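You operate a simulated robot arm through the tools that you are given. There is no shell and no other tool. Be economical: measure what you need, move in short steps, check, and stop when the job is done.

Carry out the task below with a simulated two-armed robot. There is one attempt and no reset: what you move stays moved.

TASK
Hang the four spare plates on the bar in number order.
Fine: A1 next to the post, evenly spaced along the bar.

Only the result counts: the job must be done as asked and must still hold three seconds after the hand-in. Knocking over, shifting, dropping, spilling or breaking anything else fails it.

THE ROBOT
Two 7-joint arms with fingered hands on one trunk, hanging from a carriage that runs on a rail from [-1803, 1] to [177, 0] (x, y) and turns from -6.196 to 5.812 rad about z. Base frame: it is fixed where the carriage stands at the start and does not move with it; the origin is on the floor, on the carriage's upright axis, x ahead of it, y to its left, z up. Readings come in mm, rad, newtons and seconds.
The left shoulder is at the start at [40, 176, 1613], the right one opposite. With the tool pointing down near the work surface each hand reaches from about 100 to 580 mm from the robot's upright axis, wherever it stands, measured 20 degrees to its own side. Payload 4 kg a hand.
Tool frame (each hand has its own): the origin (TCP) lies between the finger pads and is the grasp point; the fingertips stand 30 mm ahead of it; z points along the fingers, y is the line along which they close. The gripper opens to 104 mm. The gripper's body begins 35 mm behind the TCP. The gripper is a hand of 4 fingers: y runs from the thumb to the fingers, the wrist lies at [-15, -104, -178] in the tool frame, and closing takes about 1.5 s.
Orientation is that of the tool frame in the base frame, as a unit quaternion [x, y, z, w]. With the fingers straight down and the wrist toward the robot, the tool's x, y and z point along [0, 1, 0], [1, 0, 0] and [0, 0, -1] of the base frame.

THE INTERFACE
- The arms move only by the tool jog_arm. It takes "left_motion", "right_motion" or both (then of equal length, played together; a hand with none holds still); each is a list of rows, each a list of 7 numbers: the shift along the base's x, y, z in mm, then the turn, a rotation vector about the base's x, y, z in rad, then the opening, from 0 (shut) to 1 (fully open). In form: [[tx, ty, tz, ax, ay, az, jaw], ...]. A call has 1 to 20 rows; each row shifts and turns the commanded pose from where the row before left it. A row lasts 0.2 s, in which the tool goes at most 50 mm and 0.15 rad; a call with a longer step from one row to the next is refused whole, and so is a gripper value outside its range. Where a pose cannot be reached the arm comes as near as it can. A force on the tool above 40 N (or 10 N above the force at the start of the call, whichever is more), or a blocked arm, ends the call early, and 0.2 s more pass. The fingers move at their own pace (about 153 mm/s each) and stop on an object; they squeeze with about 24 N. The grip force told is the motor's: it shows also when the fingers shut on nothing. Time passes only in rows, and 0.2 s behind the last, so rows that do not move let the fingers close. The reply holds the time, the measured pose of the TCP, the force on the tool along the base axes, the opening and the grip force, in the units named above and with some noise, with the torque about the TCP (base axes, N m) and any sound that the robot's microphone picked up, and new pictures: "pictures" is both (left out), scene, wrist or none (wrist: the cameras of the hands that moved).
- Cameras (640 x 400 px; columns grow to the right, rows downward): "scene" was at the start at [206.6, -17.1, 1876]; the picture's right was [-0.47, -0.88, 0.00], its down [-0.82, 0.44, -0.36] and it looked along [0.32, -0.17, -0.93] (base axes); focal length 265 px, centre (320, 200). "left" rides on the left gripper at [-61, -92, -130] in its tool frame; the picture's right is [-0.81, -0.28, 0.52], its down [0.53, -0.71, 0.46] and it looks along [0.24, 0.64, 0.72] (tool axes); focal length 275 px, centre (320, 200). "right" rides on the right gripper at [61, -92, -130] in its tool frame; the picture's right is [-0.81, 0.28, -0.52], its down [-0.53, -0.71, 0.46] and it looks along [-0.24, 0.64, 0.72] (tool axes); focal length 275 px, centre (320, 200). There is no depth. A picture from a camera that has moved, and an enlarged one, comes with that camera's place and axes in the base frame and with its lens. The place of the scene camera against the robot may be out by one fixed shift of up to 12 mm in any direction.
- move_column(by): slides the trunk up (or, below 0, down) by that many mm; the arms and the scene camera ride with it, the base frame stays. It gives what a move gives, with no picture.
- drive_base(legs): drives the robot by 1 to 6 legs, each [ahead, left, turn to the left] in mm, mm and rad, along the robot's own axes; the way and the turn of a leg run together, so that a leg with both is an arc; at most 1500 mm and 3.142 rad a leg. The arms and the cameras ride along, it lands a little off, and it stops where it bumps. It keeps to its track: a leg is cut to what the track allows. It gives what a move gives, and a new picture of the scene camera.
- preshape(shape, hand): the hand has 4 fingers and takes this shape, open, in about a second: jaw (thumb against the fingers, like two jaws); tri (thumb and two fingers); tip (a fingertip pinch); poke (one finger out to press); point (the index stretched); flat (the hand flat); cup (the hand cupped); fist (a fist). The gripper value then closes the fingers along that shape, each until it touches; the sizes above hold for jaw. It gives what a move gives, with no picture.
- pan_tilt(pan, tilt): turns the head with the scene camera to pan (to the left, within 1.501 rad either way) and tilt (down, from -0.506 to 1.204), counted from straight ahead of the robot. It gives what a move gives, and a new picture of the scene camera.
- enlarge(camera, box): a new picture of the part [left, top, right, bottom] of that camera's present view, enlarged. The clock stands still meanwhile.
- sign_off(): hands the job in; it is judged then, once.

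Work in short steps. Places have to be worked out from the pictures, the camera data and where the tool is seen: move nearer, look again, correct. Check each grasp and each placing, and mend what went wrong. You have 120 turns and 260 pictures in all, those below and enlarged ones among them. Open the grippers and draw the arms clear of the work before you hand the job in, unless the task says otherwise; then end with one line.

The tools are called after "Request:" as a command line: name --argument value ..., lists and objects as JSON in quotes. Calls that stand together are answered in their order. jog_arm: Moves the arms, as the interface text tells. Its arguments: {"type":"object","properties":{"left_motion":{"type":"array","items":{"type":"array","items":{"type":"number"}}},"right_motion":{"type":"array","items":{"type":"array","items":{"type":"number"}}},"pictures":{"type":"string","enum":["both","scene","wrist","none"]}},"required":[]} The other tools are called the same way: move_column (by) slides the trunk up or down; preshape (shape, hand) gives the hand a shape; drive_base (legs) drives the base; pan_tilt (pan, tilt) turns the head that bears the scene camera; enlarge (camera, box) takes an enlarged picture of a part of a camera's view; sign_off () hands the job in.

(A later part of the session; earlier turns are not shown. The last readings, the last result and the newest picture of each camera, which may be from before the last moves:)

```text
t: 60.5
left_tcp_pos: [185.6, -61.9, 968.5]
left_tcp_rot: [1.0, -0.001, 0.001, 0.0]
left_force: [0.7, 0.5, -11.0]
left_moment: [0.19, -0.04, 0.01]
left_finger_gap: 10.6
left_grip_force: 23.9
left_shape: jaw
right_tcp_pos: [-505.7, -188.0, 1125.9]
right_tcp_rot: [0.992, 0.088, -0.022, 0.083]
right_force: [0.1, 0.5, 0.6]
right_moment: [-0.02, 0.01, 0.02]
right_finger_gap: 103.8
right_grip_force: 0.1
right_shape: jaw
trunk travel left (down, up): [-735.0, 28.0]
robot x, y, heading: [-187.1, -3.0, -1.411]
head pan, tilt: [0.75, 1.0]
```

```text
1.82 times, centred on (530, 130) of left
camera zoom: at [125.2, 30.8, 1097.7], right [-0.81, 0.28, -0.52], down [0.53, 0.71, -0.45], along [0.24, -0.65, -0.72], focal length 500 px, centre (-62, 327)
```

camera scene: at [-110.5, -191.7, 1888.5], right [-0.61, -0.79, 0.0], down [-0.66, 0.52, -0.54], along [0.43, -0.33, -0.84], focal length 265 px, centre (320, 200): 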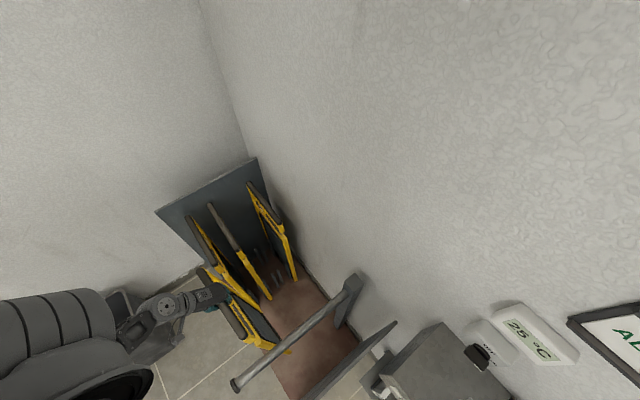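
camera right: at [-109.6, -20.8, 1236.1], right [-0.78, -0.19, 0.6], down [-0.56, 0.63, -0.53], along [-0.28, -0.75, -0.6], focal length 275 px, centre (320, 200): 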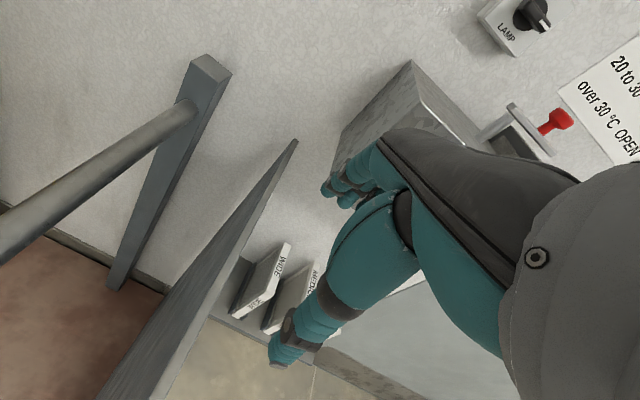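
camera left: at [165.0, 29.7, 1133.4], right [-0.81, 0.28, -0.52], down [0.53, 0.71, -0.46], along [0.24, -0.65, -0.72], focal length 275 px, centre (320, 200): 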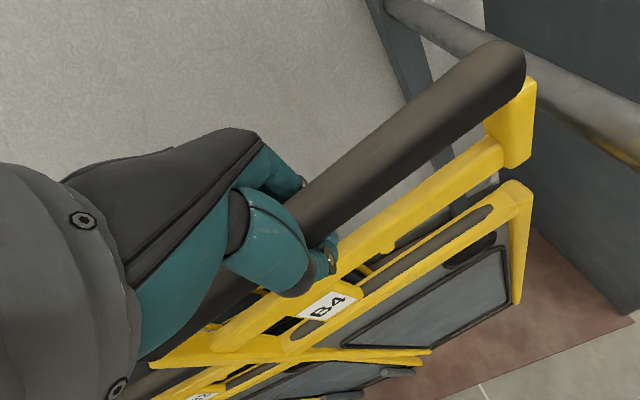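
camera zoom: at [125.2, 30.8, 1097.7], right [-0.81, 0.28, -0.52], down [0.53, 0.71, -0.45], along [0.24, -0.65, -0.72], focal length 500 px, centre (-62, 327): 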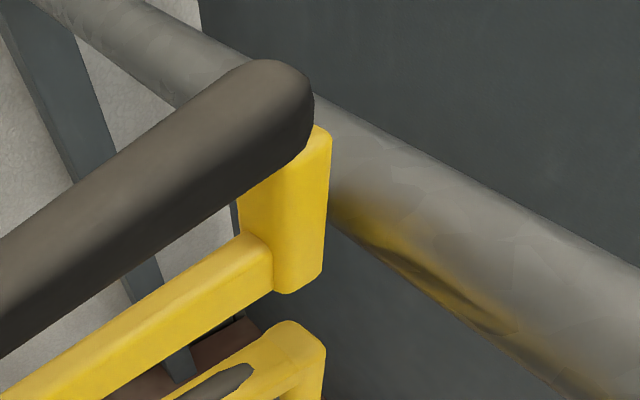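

The plate pitched a little (near end dropped). I check whether it is swinging or its foot touches something.

Request:
jog_arm --left_motion '[[0, 0, 0, 0, 0, 0, 0], [0, 0, 0, 0, 0, 0, 0]]' --pictures "both"

Request:
enlarge --camera "scene" --box '[180, 270, 340, 400]'

```text
t: 61.1
left_tcp_pos: [185.4, -63.3, 969.3]
left_tcp_rot: [1.0, 0.0, 0.0, 0.001]
left_force: [-1.1, -0.4, -10.9]
left_moment: [0.02, 0.11, -0.03]
left_finger_gap: 10.6
left_grip_force: 24.2
left_shape: jaw
right_tcp_pos: [-505.2, -189.4, 1126.7]
right_tcp_rot: [0.992, 0.088, -0.021, 0.082]
right_force: [0.9, -0.1, 0.1]
right_moment: [0.0, -0.03, 0.02]
right_finger_gap: 104.0
right_grip_force: 0.0
right_shape: jaw
trunk travel left (down, up): [-735.0, 28.0]
robot x, y, heading: [-189.6, 2.6, -1.414]
head pan, tilt: [0.75, 1.0]
camera scene: at [-110.5, -191.7, 1888.5], right [-0.61, -0.79, 0.0], down [-0.66, 0.52, -0.54], along [0.43, -0.33, -0.84], focal length 265 px, centre (320, 200)
camera left: at [124.9, 30.3, 1097.8], right [-0.81, 0.28, -0.52], down [0.53, 0.71, -0.46], along [0.24, -0.65, -0.72], focal length 275 px, centre (320, 200)
```

scene: 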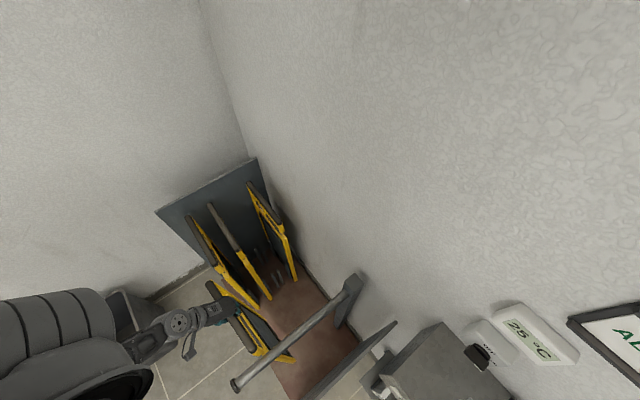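
left: 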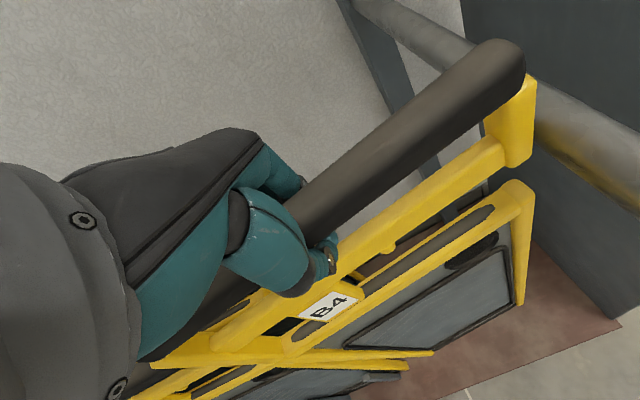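

```text
3.08 times, centred on (260, 335) of scene
camera zoom: at [-110.5, -191.7, 1888.5], right [-0.61, -0.79, 0.0], down [-0.66, 0.52, -0.54], along [0.43, -0.33, -0.84], focal length 815 px, centre (505, -215)
```

zoom: 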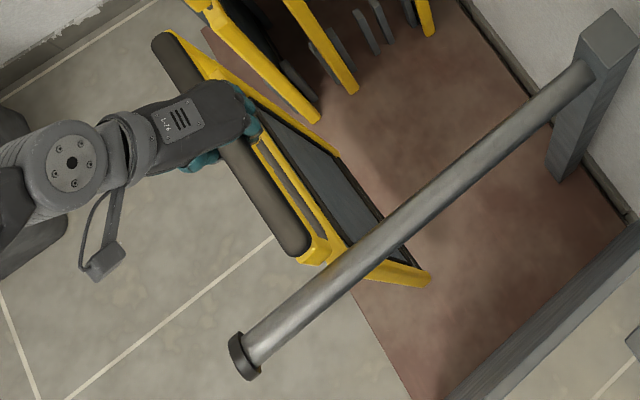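

It was just swinging. Now settled, I enlarge to measure.

Request:
enlarge --camera "left" --box '[420, 20, 640, 240]'

```text
1.82 times, centred on (530, 130) of left
camera zoom: at [124.9, 30.3, 1097.8], right [-0.81, 0.28, -0.52], down [0.53, 0.71, -0.46], along [0.24, -0.65, -0.72], focal length 500 px, centre (-62, 327)
```

zoom: 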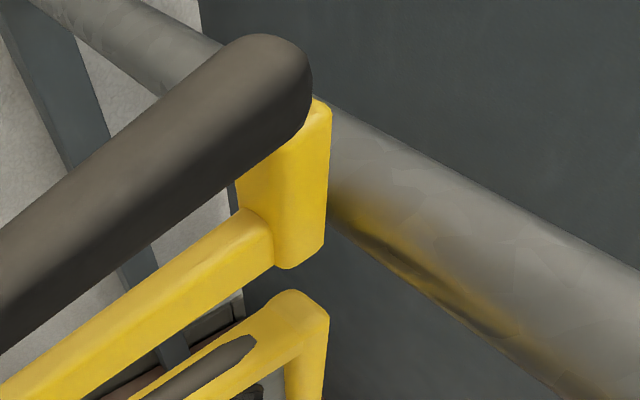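

Slot (885–936) is centred on the bar (893–925). I advance −x slowly by arm, 60 mm, raising 1–2 mm.

Request:
jog_arm --left_motion '[[-3, 1, 1, 0, 0, 0, 0], [-4, 1, 1, 0, 0, 0, 0], [-4, 0, 0, 0, 0, 0, 0], [-4, 0, 0, 0, 0, 0, 0], [-5, 0, 0, 0, 0, 0, 0], [-5, 0, 0, 0, 0, 0, 0], [-5, 0, 0, 0, 0, 0, 0], [-5, 0, 0, 0, 0, 0, 0], [-5, 0, 0, 0, 0, 0, 0], [-5, 0, 0, 0, 0, 0, 0], [-5, 0, 0, 0, 0, 0, 0], [-4, 0, 0, 0, 0, 0, 0], [-4, 0, 0, 0, 0, 0, 0], [-2, 0, 0, 0, 0, 0, 0], [0, 0, 0, 0, 0, 0, 0]]' --pictures "wrist"

Request:
enlarge --camera "left" --box '[360, 20, 640, 260]'

```text
t: 64.3
left_tcp_pos: [130.6, -63.6, 972.8]
left_tcp_rot: [1.0, 0.0, 0.004, 0.001]
left_force: [20.6, -1.5, -7.9]
left_moment: [0.05, 0.04, 0.15]
left_finger_gap: 10.4
left_grip_force: 24.2
left_shape: jaw
right_tcp_pos: [-502.1, -188.5, 1125.4]
right_tcp_rot: [0.993, 0.087, -0.021, 0.083]
right_force: [-0.2, 0.4, -0.5]
right_moment: [0.0, 0.0, -0.01]
right_finger_gap: 103.9
right_grip_force: 0.1
right_shape: jaw
trunk travel left (down, up): [-735.0, 28.0]
robot x, y, heading: [-185.3, -0.8, -1.411]
head pan, tilt: [0.75, 1.0]
camera left: at [70.0, 30.5, 1101.0], right [-0.81, 0.27, -0.52], down [0.54, 0.71, -0.45], along [0.25, -0.65, -0.72], focal length 275 px, centre (320, 200)
```

left: 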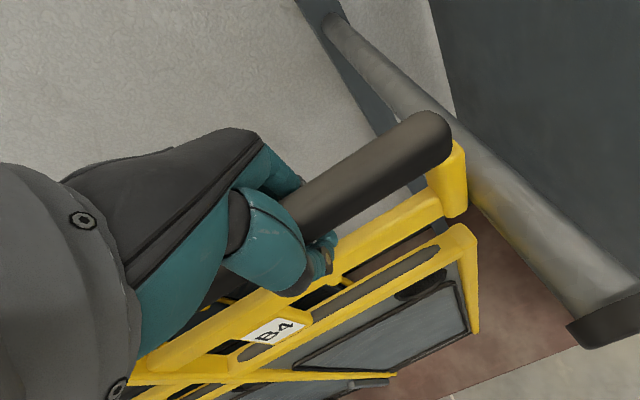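

```text
1.67 times, centred on (500, 140) of left
camera zoom: at [70.0, 30.5, 1101.0], right [-0.81, 0.27, -0.52], down [0.54, 0.71, -0.45], along [0.25, -0.65, -0.72], focal length 459 px, centre (20, 300)
```

zoom: 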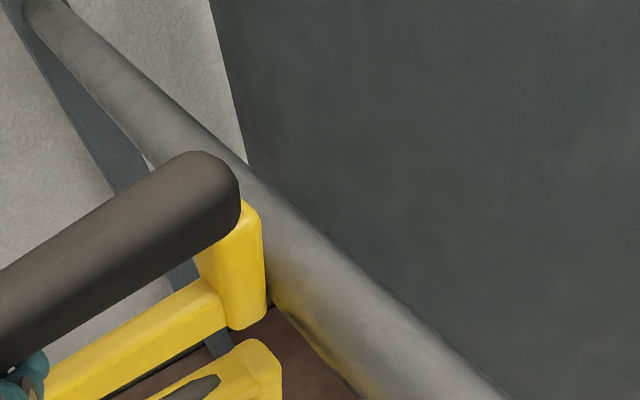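

The stub bumped the bar (plate slipped ~30 mm in the grip) — the slot was too low. I back off 45 mm, raise 10 mm and inspect.

Request:
jog_arm --left_motion '[[4, 0, 0, 0, 0, 0, 0], [5, 0, 0, 0, 0, 0, 0], [6, 0, 0, 0, 0, 0, 0], [6, 0, 2, 0, 0, 0, 0], [6, 0, 2, 0, 0, 0, 0], [6, 0, 2, 0, 0, 0, 0], [6, 0, 2, 0, 0, 0, 0], [4, 0, 2, 0, 0, 0, 0], [2, 0, 0, 0, 0, 0, 0], [0, 0, 0, 0, 0, 0, 0], [0, 0, 0, 0, 0, 0, 0], [0, 0, 0, 0, 0, 0, 0]]' --pictures "wrist"

Request:
enlarge --camera "left" --box '[360, 20, 640, 260]'

Request:
enlarge --camera "scene" --box '[180, 270, 340, 400]'

```text
t: 67.0
left_tcp_pos: [170.6, -61.1, 981.4]
left_tcp_rot: [1.0, -0.001, 0.001, 0.0]
left_force: [-0.4, -0.1, -10.8]
left_moment: [0.03, 0.11, -0.03]
left_finger_gap: 10.4
left_grip_force: 23.7
left_shape: jaw
right_tcp_pos: [-506.5, -188.8, 1126.3]
right_tcp_rot: [0.993, 0.088, -0.021, 0.083]
right_force: [0.3, -0.1, 0.1]
right_moment: [0.02, 0.0, -0.03]
right_finger_gap: 103.9
right_grip_force: 0.0
right_shape: jaw
trunk travel left (down, up): [-735.0, 28.0]
robot x, y, heading: [-189.1, 1.5, -1.411]
head pan, tilt: [0.75, 1.0]
camera left: at [110.3, 31.6, 1110.2], right [-0.81, 0.28, -0.52], down [0.53, 0.71, -0.46], along [0.24, -0.65, -0.72], focal length 275 px, centre (320, 200)
```

left: 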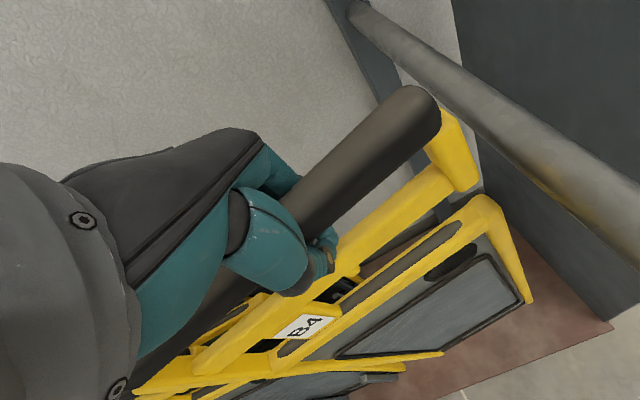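

```text
1.67 times, centred on (500, 140) of left
camera zoom: at [110.3, 31.6, 1110.2], right [-0.81, 0.28, -0.52], down [0.53, 0.71, -0.46], along [0.24, -0.65, -0.72], focal length 459 px, centre (20, 300)
```

zoom: 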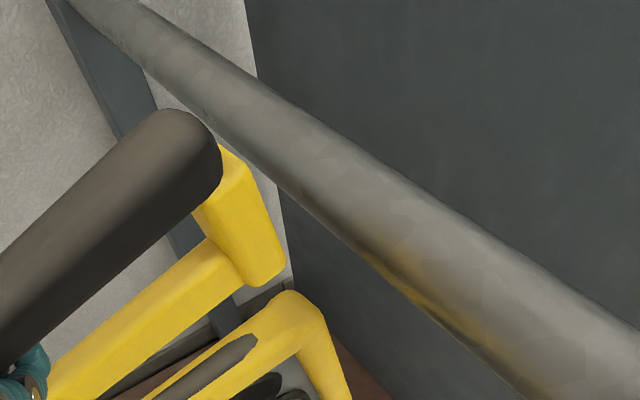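

```text
3.08 times, centred on (260, 335) of scene
camera zoom: at [-110.5, -191.7, 1888.5], right [-0.61, -0.79, 0.0], down [-0.66, 0.52, -0.54], along [0.43, -0.33, -0.84], focal length 815 px, centre (505, -215)
```

zoom: 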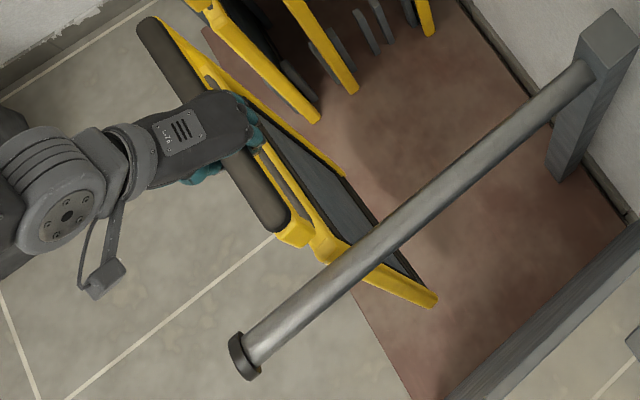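

The plate now hangs tilted ~6° after slipping. Careful comparison at the plate's plane suggests the slot was actually slightly too high, so I lower 20 mm, approach to about 10 mm from the bar, let it settle and look.

Request:
jog_arm --left_motion '[[-3, 0, -3, 0, 0, 0, 0], [-3, 0, -3, 0, 0, 0, 0], [-4, 0, -4, 0, 0, 0, 0], [-4, 0, -4, 0, 0, 0, 0], [-4, 0, -3, 0, 0, 0, 0], [-3, 0, -3, 0, 0, 0, 0], [-2, 0, 0, 0, 0, 0, 0], [0, 0, 0, 0, 0, 0, 0], [0, 0, 0, 0, 0, 0, 0], [0, 0, 0, 0, 0, 0, 0]]' --pictures "none"

Request:
enlarge --camera "left" --box '[380, 40, 600, 260]'

```text
t: 69.2
left_tcp_pos: [146.0, -60.5, 962.8]
left_tcp_rot: [1.0, -0.001, 0.0, -0.001]
left_force: [-0.2, 0.0, -10.9]
left_moment: [0.03, 0.18, 0.02]
left_finger_gap: 10.5
left_grip_force: 23.7
left_shape: jaw
right_tcp_pos: [-504.5, -189.4, 1126.9]
right_tcp_rot: [0.993, 0.088, -0.022, 0.082]
right_force: [0.4, 0.2, 0.2]
right_moment: [-0.03, 0.02, -0.01]
right_finger_gap: 104.0
right_grip_force: 0.0
right_shape: jaw
trunk travel left (down, up): [-735.0, 28.0]
robot x, y, heading: [-191.5, -3.0, -1.407]
head pan, tilt: [0.75, 1.0]
```

```text
1.82 times, centred on (490, 150) of left
camera zoom: at [87.2, 31.6, 1090.9], right [-0.81, 0.28, -0.52], down [0.53, 0.71, -0.46], along [0.24, -0.65, -0.72], focal length 500 px, centre (11, 291)
```

zoom: 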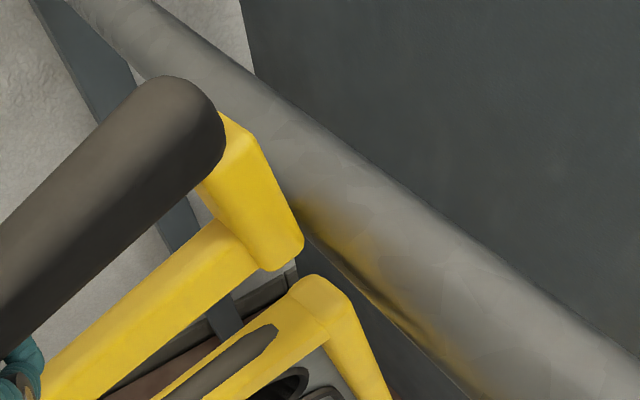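

The plate tilt is about 10°, held by grip friction. I rotate the tool −0.15 rad about y to level the slot while raising 9 mm, then look again.

Request:
jog_arm --left_motion '[[3, 0, 3, 0, -0.03, 0, 0], [3, 0, 3, 0, -0.03, 0, 0], [0, 0, 3, 0, -0.03, 0, 0], [0, 0, 0, 0, -0.03, 0, 0], [0, 0, 0, 0, -0.03, 0, 0], [0, 0, 0, 0, 0, 0, 0], [0, 0, 0, 0, 0, 0, 0], [0, 0, 0, 0, 0, 0, 0]]' --pictures "none"

Request:
enlarge --camera "left" --box '[280, 40, 640, 400]'

Request:
enlarge --camera "left" --box '[380, 40, 600, 260]'

```text
t: 71.0
left_tcp_pos: [152.6, -62.2, 970.2]
left_tcp_rot: [0.997, 0.0, 0.076, 0.0]
left_force: [0.4, 0.4, -10.3]
left_moment: [0.09, 0.19, 0.0]
left_finger_gap: 10.5
left_grip_force: 24.5
left_shape: jaw
right_tcp_pos: [-506.1, -188.0, 1127.6]
right_tcp_rot: [0.993, 0.087, -0.021, 0.083]
right_force: [0.5, 0.0, 0.4]
right_moment: [0.01, 0.02, 0.01]
right_finger_gap: 104.1
right_grip_force: 0.1
right_shape: jaw
trunk travel left (down, up): [-735.0, 28.0]
robot x, y, heading: [-185.3, 2.4, -1.411]
head pan, tilt: [0.75, 1.0]
```

```text
1.11 times, centred on (460, 220) of left
camera zoom: at [73.8, 30.8, 1088.6], right [-0.72, 0.28, -0.63], down [0.6, 0.71, -0.37], along [0.35, -0.65, -0.68], focal length 306 px, centre (164, 178)
```

zoom: 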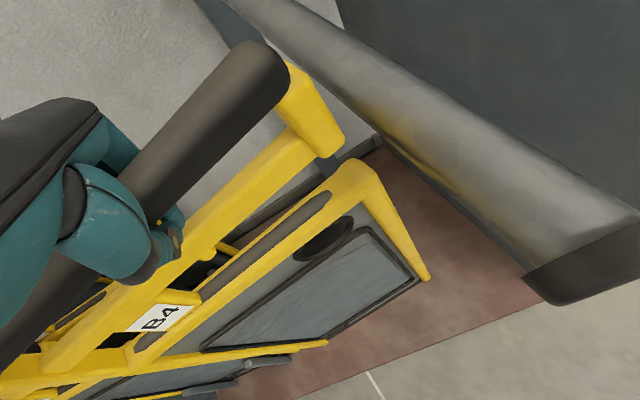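

```text
1.82 times, centred on (490, 150) of left
camera zoom: at [73.8, 30.8, 1088.6], right [-0.72, 0.28, -0.63], down [0.6, 0.71, -0.37], along [0.35, -0.65, -0.68], focal length 500 px, centre (11, 291)
```

zoom: 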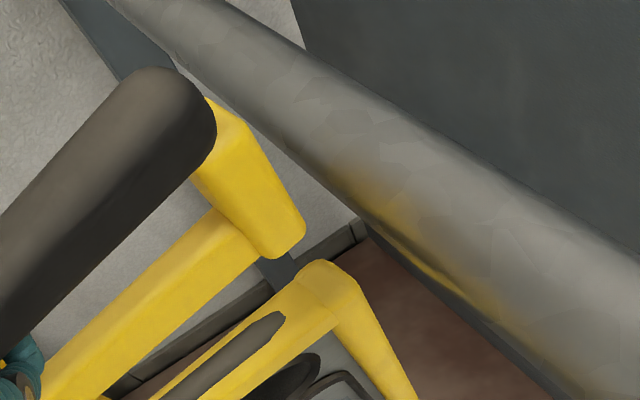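

Tilt is now ~4°. The bar's path crosses the entrance ~8 mm below its middle, so I lower 8 mm and advance 40 mm gently.

Request:
jog_arm --left_motion '[[0, 0, -4, 0, 0, 0, 0], [0, 0, -4, 0, 0, 0, 0], [0, 0, 0, 0, 0, 0, 0], [0, 0, 0, 0, 0, 0, 0], [-3, 0, 0, 0, 0, 0, 0], [-3, 0, 0, 0, 0, 0, 0], [-4, 0, 0, 0, 0, 0, 0], [-4, 0, 0, 0, 0, 0, 0], [-4, 0, 0, 0, 0, 0, 0], [-4, 0, 0, 0, 0, 0, 0], [-4, 0, 1, 0, 0, 0, 0], [-4, 0, 0, 0, 0, 0, 0], [-4, 0, 1, 0, 0, 0, 0], [-4, 0, 0, 0, 0, 0, 0]]' --pictures "none"

Request:
enlarge --camera "left" --box '[380, 40, 600, 260]'

```text
t: 74.0
left_tcp_pos: [118.7, -60.8, 965.2]
left_tcp_rot: [0.997, 0.0, 0.077, -0.001]
left_force: [17.5, -0.6, -7.3]
left_moment: [0.01, 0.11, 0.08]
left_finger_gap: 10.2
left_grip_force: 23.8
left_shape: jaw
right_tcp_pos: [-501.9, -188.7, 1125.9]
right_tcp_rot: [0.992, 0.088, -0.021, 0.083]
right_force: [0.4, 0.4, -0.1]
right_moment: [0.01, 0.0, -0.04]
right_finger_gap: 104.0
right_grip_force: 0.2
right_shape: jaw
trunk travel left (down, up): [-735.0, 28.0]
robot x, y, heading: [-187.3, -0.5, -1.414]
head pan, tilt: [0.75, 1.0]
```

```text
1.82 times, centred on (490, 150) of left
camera zoom: at [39.8, 31.6, 1083.0], right [-0.72, 0.28, -0.64], down [0.6, 0.71, -0.37], along [0.35, -0.65, -0.68], focal length 500 px, centre (11, 291)
```

zoom: 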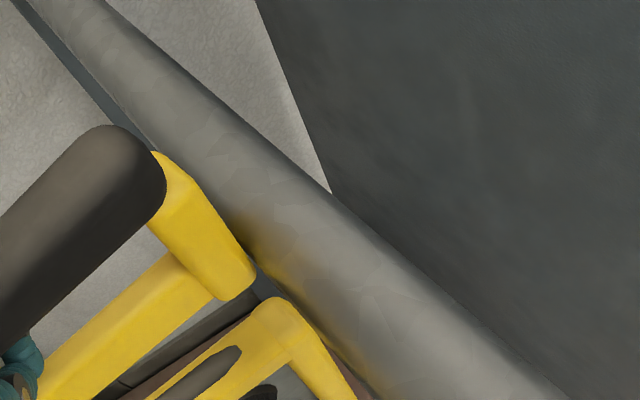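

Contact again (17 N), though the slot looks aligned; I check the whole view for what is touching.

Request:
enlarge --camera "left" --box '[240, 0, 640, 400]'

Request:
enlarge --camera "scene" --box '[190, 290, 310, 390]'

Request:
enlarge --camera "left" --box '[400, 120, 500, 210]'

```text
1.00 times, centred on (440, 200) of left (not enlarged: the box is as wide or as high as the picture)
camera zoom: at [39.8, 31.6, 1083.0], right [-0.72, 0.28, -0.64], down [0.6, 0.71, -0.37], along [0.35, -0.65, -0.68], focal length 275 px, centre (200, 200)
```

zoom: 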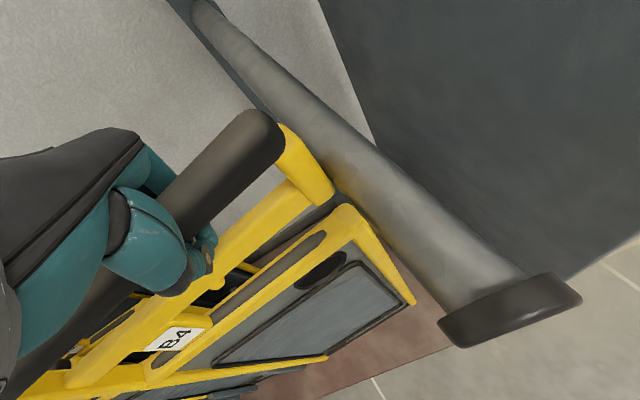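

```text
4.00 times, centred on (250, 340) of scene
camera zoom: at [-109.5, -191.7, 1888.7], right [-0.61, -0.79, 0.0], down [-0.66, 0.52, -0.54], along [0.43, -0.33, -0.84], focal length 1059 px, centre (600, -360)
```

zoom: 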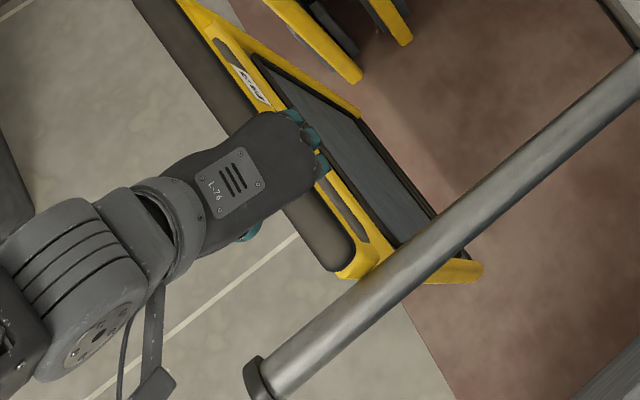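

```text
4.44 times, centred on (450, 165) of left
camera zoom: at [39.8, 31.6, 1083.0], right [-0.72, 0.28, -0.64], down [0.6, 0.71, -0.37], along [0.35, -0.65, -0.68], focal length 1224 px, centre (-258, 356)
```

zoom: 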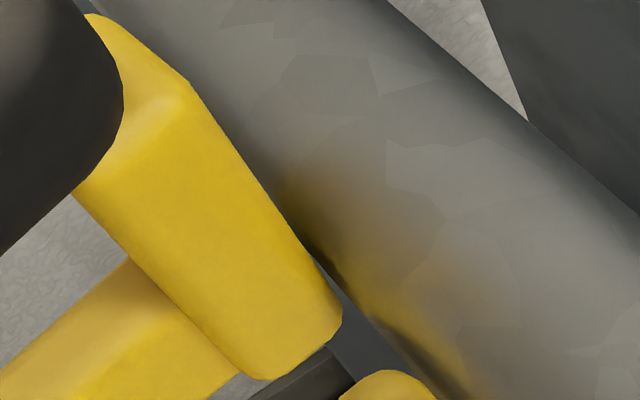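

Solving the views together puts the bar nearer (x 20, z 919), so the slot was too low: contact is at the stub's bottom edge. I back off 20 mm, raise 15 mm, settle and re-measure.

Request:
jog_arm --left_motion '[[4, 0, 0, 0, 0, 0, 0], [5, 0, 2, 0, 0, 0, 0], [5, 0, 3, 0, 0, 0, 0], [4, 0, 4, 0, 0, 0, 0], [4, 0, 4, 0, 0, 0, 0], [2, 0, 2, 0, 0, 0, 0], [0, 0, 0, 0, 0, 0, 0], [0, 0, 0, 0, 0, 0, 0], [0, 0, 0, 0, 0, 0, 0], [0, 0, 0, 0, 0, 0, 0]]' --pictures "none"

Request:
enlarge --camera "left" --box '[380, 40, 600, 260]'

```text
t: 76.2
left_tcp_pos: [138.9, -60.9, 978.7]
left_tcp_rot: [0.997, -0.001, 0.075, 0.0]
left_force: [-0.5, 0.1, -10.7]
left_moment: [0.05, 0.27, -0.02]
left_finger_gap: 10.2
left_grip_force: 23.7
left_shape: jaw
right_tcp_pos: [-504.8, -188.4, 1126.4]
right_tcp_rot: [0.993, 0.088, -0.022, 0.081]
right_force: [-0.1, -0.4, 0.1]
right_moment: [0.0, -0.01, -0.03]
right_finger_gap: 104.0
right_grip_force: 0.2
right_shape: jaw
trunk travel left (down, up): [-735.0, 28.0]
robot x, y, heading: [-186.2, -2.6, -1.414]
head pan, tilt: [0.75, 1.0]
```

```text
1.82 times, centred on (490, 150) of left
camera zoom: at [59.4, 31.5, 1097.6], right [-0.72, 0.28, -0.63], down [0.6, 0.71, -0.37], along [0.35, -0.65, -0.68], focal length 500 px, centre (11, 291)
```

zoom: 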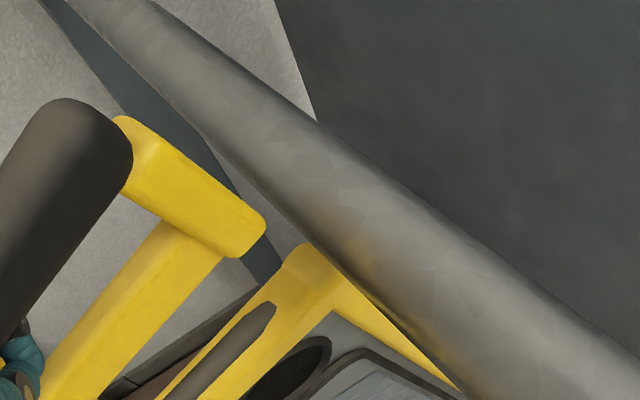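

The plate has slipped and tilts more. I'll set it down upright on the mat here (still enclosed by the fingers), slide the hand to its middle and regrip. First level the tool and lower toward the floor.

Request:
jog_arm --left_motion '[[5, 0, 0, 0, 0.03, 0, 0], [5, 0, -5, 0, 0.03, 0, 0], [5, 0, -10, 0, 0.03, 0, 0], [5, 0, -10, 0, 0.03, 0, 0], [0, 0, -10, 0, 0.03, 0, 0], [0, 0, -10, 0, 0, 0, 0], [0, 0, -10, 0, 0, 0, 0], [0, 0, -10, 0, 0, 0, 0], [0, 0, 0, 0, 0, 0, 0], [0, 0, 0, 0, 0, 0, 0]]' --pictures "wrist"

```text
t: 78.3
left_tcp_pos: [158.5, -59.9, 916.1]
left_tcp_rot: [1.0, -0.001, 0.001, 0.0]
left_force: [0.7, 0.6, -10.7]
left_moment: [0.12, -0.04, 0.01]
left_finger_gap: 10.1
left_grip_force: 24.0
left_shape: jaw
right_tcp_pos: [-506.3, -188.6, 1127.6]
right_tcp_rot: [0.992, 0.088, -0.022, 0.082]
right_force: [-1.1, 0.2, -0.2]
right_moment: [-0.03, 0.01, 0.0]
right_finger_gap: 104.1
right_grip_force: 0.1
right_shape: jaw
trunk travel left (down, up): [-735.0, 28.0]
robot x, y, heading: [-191.0, -2.2, -1.411]
head pan, tilt: [0.75, 1.0]
camera left: at [98.9, 31.6, 1044.0], right [-0.81, 0.28, -0.52], down [0.53, 0.71, -0.45], along [0.24, -0.65, -0.72], focal length 275 px, centre (320, 200)
```

left: 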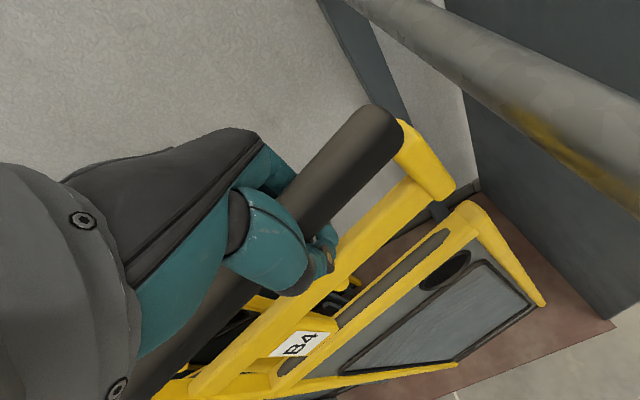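

I continue lowering gently until the foot touches the mat.

Request:
jog_arm --left_motion '[[0, 0, -6, 0, 0, 0, 0], [0, 0, -6, 0, 0, 0, 0], [0, 0, -6, 0, 0, 0, 0], [0, 0, -4, 0, 0, 0, 0], [0, 0, -4, 0, 0, 0, 0], [0, 0, -4, 0, 0, 0, 0], [0, 0, 0, 0, 0, 0, 0]]' --pictures "wrist"

```text
t: 80.0
left_tcp_pos: [159.3, -61.2, 885.2]
left_tcp_rot: [1.0, -0.001, 0.0, 0.0]
left_force: [0.2, 0.1, -9.8]
left_moment: [0.07, -0.01, 0.03]
left_finger_gap: 10.1
left_grip_force: 24.0
left_shape: jaw
right_tcp_pos: [-504.9, -188.8, 1126.7]
right_tcp_rot: [0.992, 0.088, -0.021, 0.082]
right_force: [0.8, 1.1, 0.5]
right_moment: [0.0, 0.02, -0.01]
right_finger_gap: 104.1
right_grip_force: 0.0
right_shape: jaw
trunk travel left (down, up): [-735.0, 28.0]
robot x, y, heading: [-187.4, -3.2, -1.414]
head pan, tilt: [0.75, 1.0]
camera left: at [98.9, 31.3, 1014.0], right [-0.81, 0.28, -0.52], down [0.53, 0.71, -0.46], along [0.24, -0.65, -0.72], focal length 275 px, centre (320, 200)
```

left: 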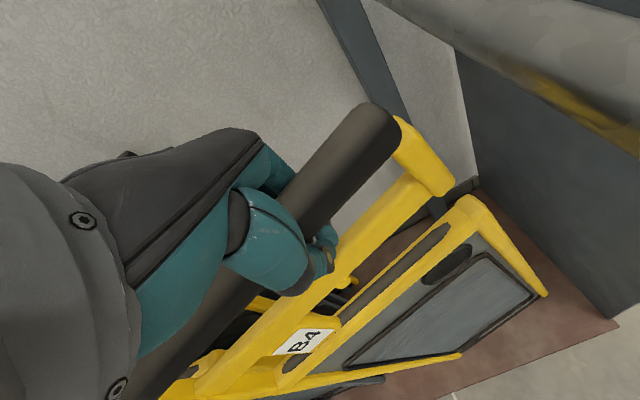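

Still hanging freely (−9.8 N); I go on lowering.

Request:
jog_arm --left_motion '[[0, 0, -4, 0, 0, 0, 0], [0, 0, -4, 0, 0, 0, 0], [0, 0, -4, 0, 0, 0, 0], [0, 0, -3, 0, 0, 0, 0], [0, 0, -2, 0, 0, 0, 0], [0, 0, 0, 0, 0, 0, 0]]' --pictures "wrist"

```text
t: 80.6
left_tcp_pos: [158.2, -69.7, 882.5]
left_tcp_rot: [1.0, 0.0, -0.001, 0.014]
left_force: [-2.1, -0.5, 22.3]
left_moment: [-0.21, 0.21, 0.01]
left_finger_gap: 10.5
left_grip_force: 23.9
left_shape: jaw
right_tcp_pos: [-504.4, -188.8, 1126.3]
right_tcp_rot: [0.993, 0.088, -0.022, 0.082]
right_force: [0.0, -0.1, -0.5]
right_moment: [0.02, 0.01, -0.03]
right_finger_gap: 104.1
right_grip_force: 0.0
right_shape: jaw
trunk travel left (down, up): [-735.0, 28.0]
robot x, y, heading: [-182.3, -0.9, -1.414]
head pan, tilt: [0.75, 1.0]
stopped in row 3 (left hand): the force on the tool passed its limit at 45 N (the readings are from after the stop); the commanded pose is now the measured one
camera left: at [99.3, 24.5, 1009.4], right [-0.81, 0.26, -0.52], down [0.53, 0.7, -0.48], along [0.24, -0.66, -0.71], focal length 275 px, centre (320, 200)
```

left: 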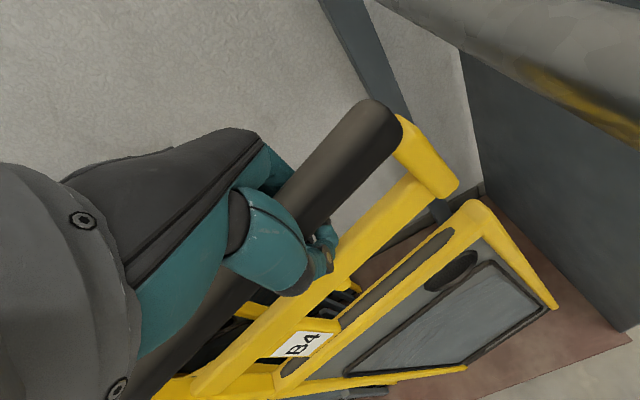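

The foot touched and the grip holds firmly with the plate still tilted ~10°. The view model with bar at (19, 917) explains both bumps, so rather than force it, I lift to z≈960 (slot entrance centred on the bar for this tilt), settle and verify.

Request:
jog_arm --left_motion '[[0, 2, 5, 0.014, 0, 0, 0], [0, 2, 8, 0.014, 0, 0, 0], [0, 2, 10, 0, 0, 0, 0], [0, 2, 10, 0, 0, 0, 0], [0, 0, 12, 0, 0, 0, 0], [0, 0, 12, 0, 0, 0, 0], [0, 0, 12, 0, 0, 0, 0], [0, 0, 9, 0, 0, 0, 0], [0, 0, 0, 0, 0, 0, 0], [0, 0, 0, 0, 0, 0, 0], [0, 0, 0, 0, 0, 0, 0], [0, 0, 0, 0, 0, 0, 0]]' --pictures "wrist"

Request:
enlarge --camera "left" --box '[360, 60, 600, 280]'

```text
t: 83.2
left_tcp_pos: [159.2, -60.7, 958.6]
left_tcp_rot: [1.0, 0.0, -0.001, -0.005]
left_force: [-0.2, 0.6, -11.3]
left_moment: [-0.02, 0.04, 0.01]
left_finger_gap: 9.8
left_grip_force: 24.1
left_shape: jaw
right_tcp_pos: [-505.9, -188.4, 1126.6]
right_tcp_rot: [0.992, 0.088, -0.021, 0.082]
right_force: [0.1, 0.4, -0.2]
right_moment: [0.02, 0.01, 0.02]
right_finger_gap: 104.3
right_grip_force: 0.1
right_shape: jaw
trunk travel left (down, up): [-735.0, 28.0]
robot x, y, heading: [-188.2, -0.6, -1.41]
head pan, tilt: [0.75, 1.0]
camera left: at [98.5, 31.1, 1088.6], right [-0.81, 0.28, -0.51], down [0.53, 0.72, -0.45], along [0.24, -0.64, -0.73], focal length 275 px, centre (320, 200)
```

left: 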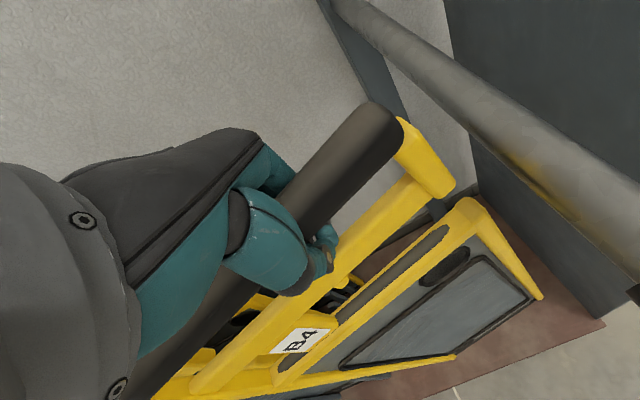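

```text
1.82 times, centred on (480, 170) of left
camera zoom: at [98.5, 31.1, 1088.6], right [-0.81, 0.28, -0.51], down [0.53, 0.72, -0.45], along [0.24, -0.64, -0.73], focal length 500 px, centre (29, 254)
```

zoom: 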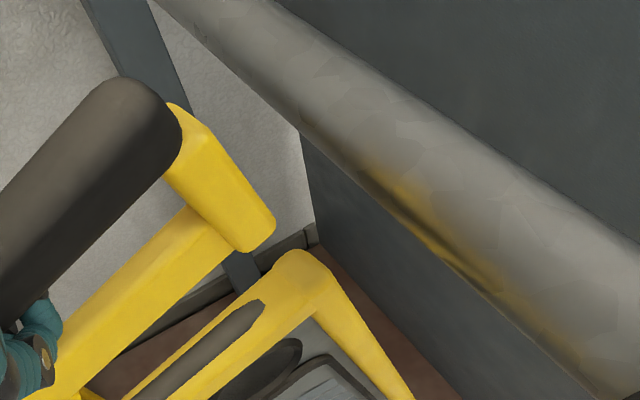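

Entrance now spans z 891–946 at the near end, centred on the bar at 917. I advance 50 mm slowly and check the force.

Request:
jog_arm --left_motion '[[-3, 0, 0, 0, 0, 0, 0], [-4, 0, 0, 0, 0, 0, 0], [-5, 0, 0, 0, 0, 0, 0], [-5, 0, 0, 0, 0, 0, 0], [-5, 0, 0, 0, 0, 0, 0], [-5, 0, 0.5, 0, 0, 0, 0], [-5, 0, 0.5, 0, 0, 0, 0], [-5, 0, 0.5, 0, 0, 0, 0], [-5, 0, 0.5, 0, 0, 0, 0], [-5, 0, 0.5, 0, 0, 0, 0], [-3, 0, 0.5, 0, 0, 0, 0], [0, 0, 0, 0, 0, 0, 0]]' --pictures "none"

Request:
enlarge --camera "left" --box '[360, 60, 600, 280]'

```text
t: 85.5
left_tcp_pos: [120.9, -64.3, 966.1]
left_tcp_rot: [1.0, -0.001, 0.006, 0.001]
left_force: [13.1, 1.3, 21.2]
left_moment: [0.01, 0.01, -0.04]
left_finger_gap: 10.6
left_grip_force: 23.8
left_shape: jaw
right_tcp_pos: [-501.7, -188.9, 1125.3]
right_tcp_rot: [0.992, 0.088, -0.02, 0.084]
right_force: [0.3, -0.4, 1.0]
right_moment: [-0.01, 0.03, -0.02]
right_finger_gap: 104.2
right_grip_force: 0.0
right_shape: jaw
trunk travel left (down, up): [-735.0, 28.0]
robot x, y, heading: [-191.3, 1.8, -1.408]
head pan, tilt: [0.75, 1.0]
stopped in row 11 (left hand): the force on the tool passed its limit at 42 N (the readings are from after the stop); the commanded pose is now the measured one
```

```text
1.82 times, centred on (480, 170) of left
camera zoom: at [58.9, 27.9, 1093.3], right [-0.8, 0.27, -0.53], down [0.54, 0.71, -0.45], along [0.25, -0.65, -0.72], focal length 500 px, centre (29, 254)
```

zoom: 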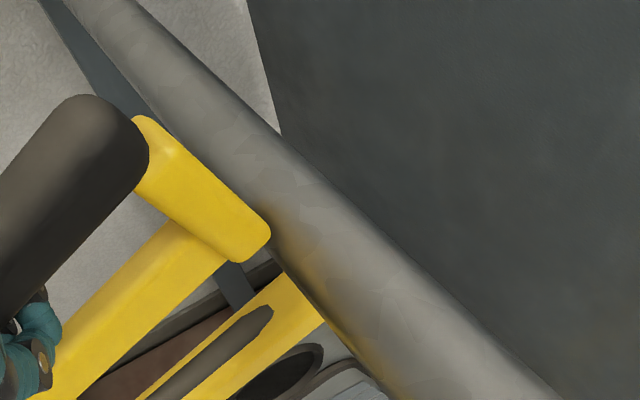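

The stub is riding on the bar's top while the frame goes beneath it – nearly in. I raise 9 mm to relieve and see.

Request:
jog_arm --left_motion '[[1, 1, 3, 0, 0, 0, 0], [0, 1, 3, 0, 0, 0, 0], [0, 1, 3, 0, 0, 0, 0], [0, 0, 0, 0, 0, 0, 0], [0, 0, 0, 0, 0, 0, 0]]' --pictures "none"

Request:
enlarge --camera "left" --box '[360, 60, 600, 280]'

```text
t: 86.7
left_tcp_pos: [113.6, -57.1, 971.1]
left_tcp_rot: [1.0, 0.0, 0.002, -0.003]
left_force: [-0.1, 0.5, -8.2]
left_moment: [0.03, 0.1, -0.05]
left_finger_gap: 9.9
left_grip_force: 23.4
left_shape: jaw
right_tcp_pos: [-505.0, -187.9, 1125.7]
right_tcp_rot: [0.992, 0.088, -0.021, 0.082]
right_force: [-0.5, 0.3, 0.2]
right_moment: [-0.02, -0.02, 0.04]
right_finger_gap: 103.9
right_grip_force: 0.1
right_shape: jaw
trunk travel left (down, up): [-735.0, 28.0]
robot x, y, heading: [-185.2, -0.1, -1.411]
head pan, tilt: [0.75, 1.0]
```

```text
1.82 times, centred on (480, 170) of left
camera zoom: at [52.8, 33.3, 1101.0], right [-0.81, 0.28, -0.52], down [0.53, 0.72, -0.45], along [0.25, -0.64, -0.73], focal length 500 px, centre (29, 254)
```

zoom: 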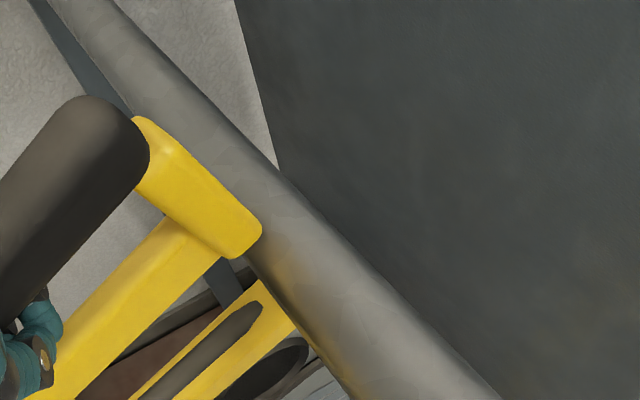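

The bar is entering between stub and frame. I raise 2 mm and advance another 36 mm with slight rise.

Request:
jog_arm --left_motion '[[0, -1, 2, 0, 0, 0, 0], [-4, -1, 0.5, 0, 0, 0, 0], [-4, 0, 0.5, 0, 0, 0, 0], [-4, 0, 0.5, 0, 0, 0, 0], [-4, 0, 0.5, 0, 0, 0, 0], [-4, 0, 0.5, 0, 0, 0, 0], [-4, 0, 0.5, 0, 0, 0, 0], [-4, 0, 0.5, 0, 0, 0, 0], [-4, 0, 0.5, 0, 0, 0, 0], [-4, 0, 0.5, 0, 0, 0, 0], [0, 0, 0, 0, 0, 0, 0]]' --pictures "none"

Request:
enlarge --camera "left" --box '[300, 60, 600, 340]'

```text
t: 89.1
left_tcp_pos: [79.2, -60.3, 979.8]
left_tcp_rot: [1.0, 0.001, 0.002, 0.0]
left_force: [4.1, -0.3, 8.2]
left_moment: [-0.18, 0.06, 0.02]
left_finger_gap: 10.4
left_grip_force: 24.6
left_shape: jaw
right_tcp_pos: [-503.8, -188.8, 1126.4]
right_tcp_rot: [0.993, 0.088, -0.022, 0.082]
right_force: [0.8, 0.3, -0.3]
right_moment: [0.01, 0.02, 0.01]
right_finger_gap: 104.2
right_grip_force: 0.1
right_shape: jaw
trunk travel left (down, up): [-735.0, 28.0]
robot x, y, heading: [-186.6, -0.7, -1.409]
head pan, tilt: [0.75, 1.0]
```

```text
1.43 times, centred on (450, 200) of left
camera zoom: at [18.6, 30.0, 1108.6], right [-0.81, 0.27, -0.52], down [0.53, 0.71, -0.45], along [0.25, -0.64, -0.72], focal length 393 px, centre (134, 200)
```

zoom: 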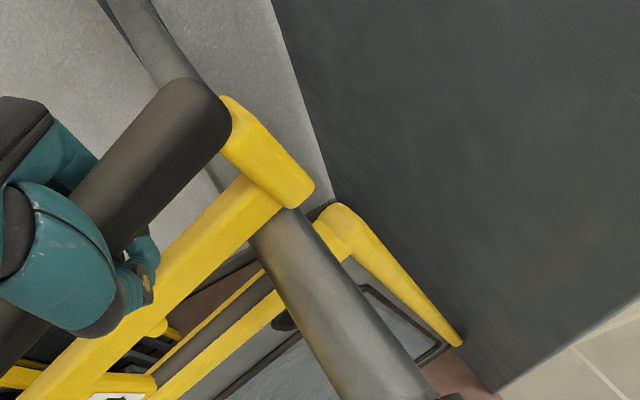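

The bar is inside the slot. Now I can recentre the grip: pulling +x hooks the stub on the bar so the handle slides back through my fingers ~50 mm.

Request:
jog_arm --left_motion '[[0, 0, 2, 0, 0, 0, 0], [4, 0, 0, 0, 0, 0, 0], [5, 0, 0, 0, 0, 0, 0], [5, 0, 0, 0, 0, 0, 0], [5, 0, 0, 0, 0, 0, 0], [5, 0, 0, 0, 0, 0, 0], [5, 0, 0, 0, 0, 0, 0], [5, 0, 0, 0, 0, 0, 0], [0, 0, 0, 0, 0, 0, 0]]' --pictures "wrist"

```text
t: 91.1
left_tcp_pos: [112.4, -60.1, 980.4]
left_tcp_rot: [1.0, 0.001, 0.004, -0.002]
left_force: [0.7, 0.2, -11.6]
left_moment: [0.02, -0.01, -0.04]
left_finger_gap: 9.9
left_grip_force: 24.2
left_shape: jaw
right_tcp_pos: [-503.8, -188.2, 1126.0]
right_tcp_rot: [0.992, 0.088, -0.021, 0.083]
right_force: [0.0, -0.7, 0.0]
right_moment: [0.01, -0.02, -0.01]
right_finger_gap: 104.1
right_grip_force: 0.2
right_shape: jaw
trunk travel left (down, up): [-735.0, 28.0]
robot x, y, heading: [-186.7, -5.5, -1.409]
head pan, tilt: [0.75, 1.0]
camera left: at [51.9, 31.5, 1109.3], right [-0.81, 0.28, -0.52], down [0.53, 0.72, -0.45], along [0.25, -0.64, -0.73], focal length 275 px, centre (320, 200)
```

left: 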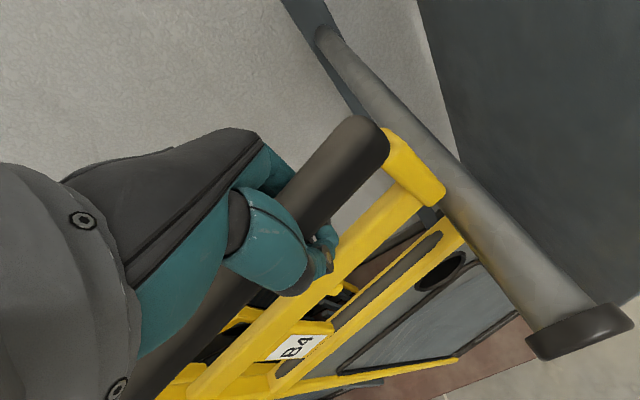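

It slid out over the bar again without hooking, but the path is known. I go back in, rising with the slot's slope, toward the seat.

Request:
jog_arm --left_motion '[[-4, 0, 0, 0, 0, 0, 0], [-5, 0, 0, 0, 0, 0, 0], [-6, 0, 0, 0, 0, 0, 0], [-6, 0, 0, 0, 0, 0, 0], [-6, 0, 1, 0, 0, 0, 0], [-6, 0, 3, 0, 0, 0, 0], [-5, 0, 2, 0, 0, 0, 0], [-5, 0, 1, 0, 0, 0, 0], [-5, 0, 1, 0, 0, 0, 0], [-5, 0, 1, 0, 0, 0, 0], [-5, 0, 1, 0, 0, 0, 0], [-5, 0, 1, 0, 0, 0, 0], [0, 0, 0, 0, 0, 0, 0]]' --pictures "wrist"

```text
t: 93.9
left_tcp_pos: [50.7, -58.9, 991.8]
left_tcp_rot: [1.0, 0.0, 0.002, -0.002]
left_force: [-0.1, -0.9, -9.7]
left_moment: [0.02, -0.05, -0.02]
left_finger_gap: 10.0
left_grip_force: 24.0
left_shape: jaw
right_tcp_pos: [-504.4, -188.0, 1125.7]
right_tcp_rot: [0.993, 0.088, -0.022, 0.082]
right_force: [0.0, -0.4, 0.6]
right_moment: [0.0, 0.0, -0.01]
right_finger_gap: 103.9
right_grip_force: 0.0
right_shape: jaw
trunk travel left (down, up): [-735.0, 28.0]
robot x, y, heading: [-182.8, -0.5, -1.412]
head pan, tilt: [0.75, 1.0]
camera left: at [-10.3, 31.5, 1120.8], right [-0.81, 0.28, -0.52], down [0.53, 0.72, -0.45], along [0.25, -0.64, -0.73], focal length 275 px, centre (320, 200)
```

left: 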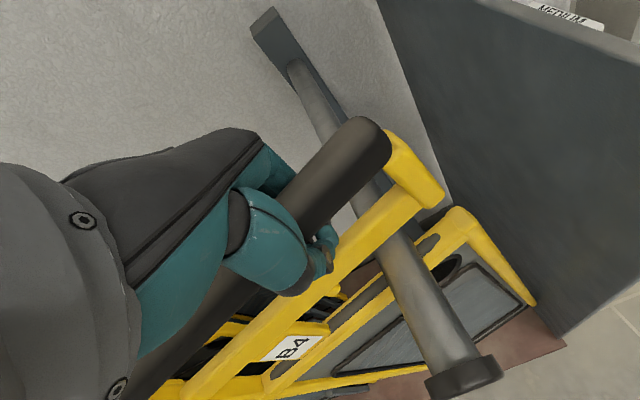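

Bar is well inside the slot with no force, but the tilt would bring the plate's foot toward the near board. I use the bar to level it: move to x≈60 and raise so the lower rail presses under the bar and pushes the near end down.

Request:
jog_arm --left_motion '[[5, 0, 0, 0, 0, 0, 0], [4, 0, 2, 0, 0, 0, 0], [0, 0, 3, 0, 0, 0, 0], [0, 0, 3, 0, 0, 0, 0], [0, 0, 3, 0, 0, 0, 0], [0, 0, 3, 0, 0, 0, 0], [0, 0, 3, 0, 0, 0, 0], [0, 0, 0, 0, 0, 0, 0]]' --pictures "wrist"

```text
t: 95.7
left_tcp_pos: [58.6, -61.0, 1008.3]
left_tcp_rot: [1.0, 0.001, 0.002, -0.002]
left_force: [0.0, -0.1, -11.4]
left_moment: [-0.02, 0.0, 0.0]
left_finger_gap: 9.8
left_grip_force: 24.3
left_shape: jaw
right_tcp_pos: [-505.1, -188.4, 1126.8]
right_tcp_rot: [0.993, 0.088, -0.021, 0.082]
right_force: [0.4, -0.4, 0.2]
right_moment: [0.01, 0.01, 0.04]
right_finger_gap: 104.0
right_grip_force: 0.0
right_shape: jaw
trunk travel left (down, up): [-735.0, 28.0]
robot x, y, heading: [-187.9, 0.7, -1.412]
head pan, tilt: [0.75, 1.0]
camera left: at [-2.5, 30.6, 1137.8], right [-0.81, 0.28, -0.52], down [0.53, 0.72, -0.45], along [0.25, -0.64, -0.73], focal length 275 px, centre (320, 200)
```

left: 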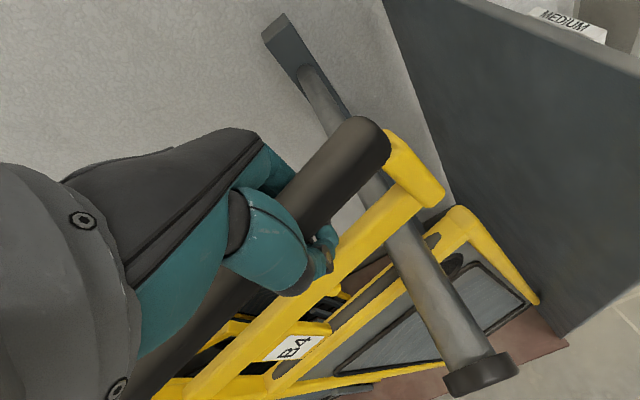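

No contact yet; I keep raising slowly.

Request:
jog_arm --left_motion '[[0, 0, 3, 0, 0, 0, 0], [0, 0, 3, 0, 0, 0, 0], [0, 0, 3, 0, 0, 0, 0], [0, 0, 3, 0, 0, 0, 0], [0, 0, 3, 0, 0, 0, 0], [0, 0, 3, 0, 0, 0, 0], [0, 0, 0, 0, 0, 0, 0]]' --pictures "wrist"

```text
t: 97.1
left_tcp_pos: [58.4, -55.8, 1022.0]
left_tcp_rot: [1.0, 0.0, 0.002, -0.01]
left_force: [-1.1, -0.4, -26.1]
left_moment: [0.19, -0.06, 0.04]
left_finger_gap: 10.5
left_grip_force: 24.9
left_shape: jaw
right_tcp_pos: [-505.8, -189.2, 1127.0]
right_tcp_rot: [0.993, 0.088, -0.021, 0.082]
right_force: [0.2, -1.0, 0.3]
right_moment: [0.01, -0.05, -0.03]
right_finger_gap: 104.2
right_grip_force: 0.1
right_shape: jaw
trunk travel left (down, up): [-735.0, 28.0]
robot x, y, heading: [-188.5, -3.0, -1.418]
head pan, tilt: [0.75, 1.0]
stopped in row 6 (left hand): the force on the tool passed its limit at 42 N (the readings are from after the stop); the commanded pose is now the measured one
camera left: at [-2.8, 33.9, 1151.5], right [-0.81, 0.28, -0.52], down [0.53, 0.72, -0.44], along [0.25, -0.63, -0.74], focal length 275 px, centre (320, 200)
```

left: 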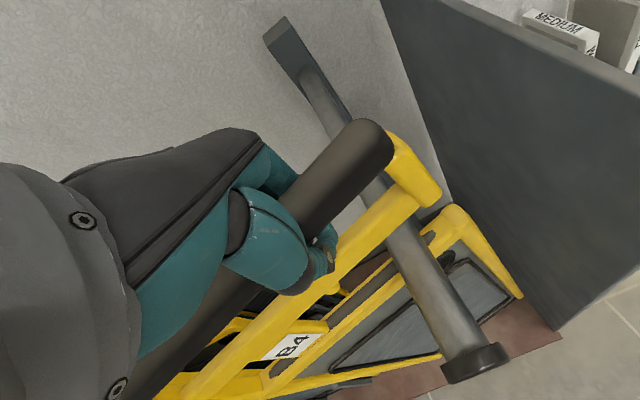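

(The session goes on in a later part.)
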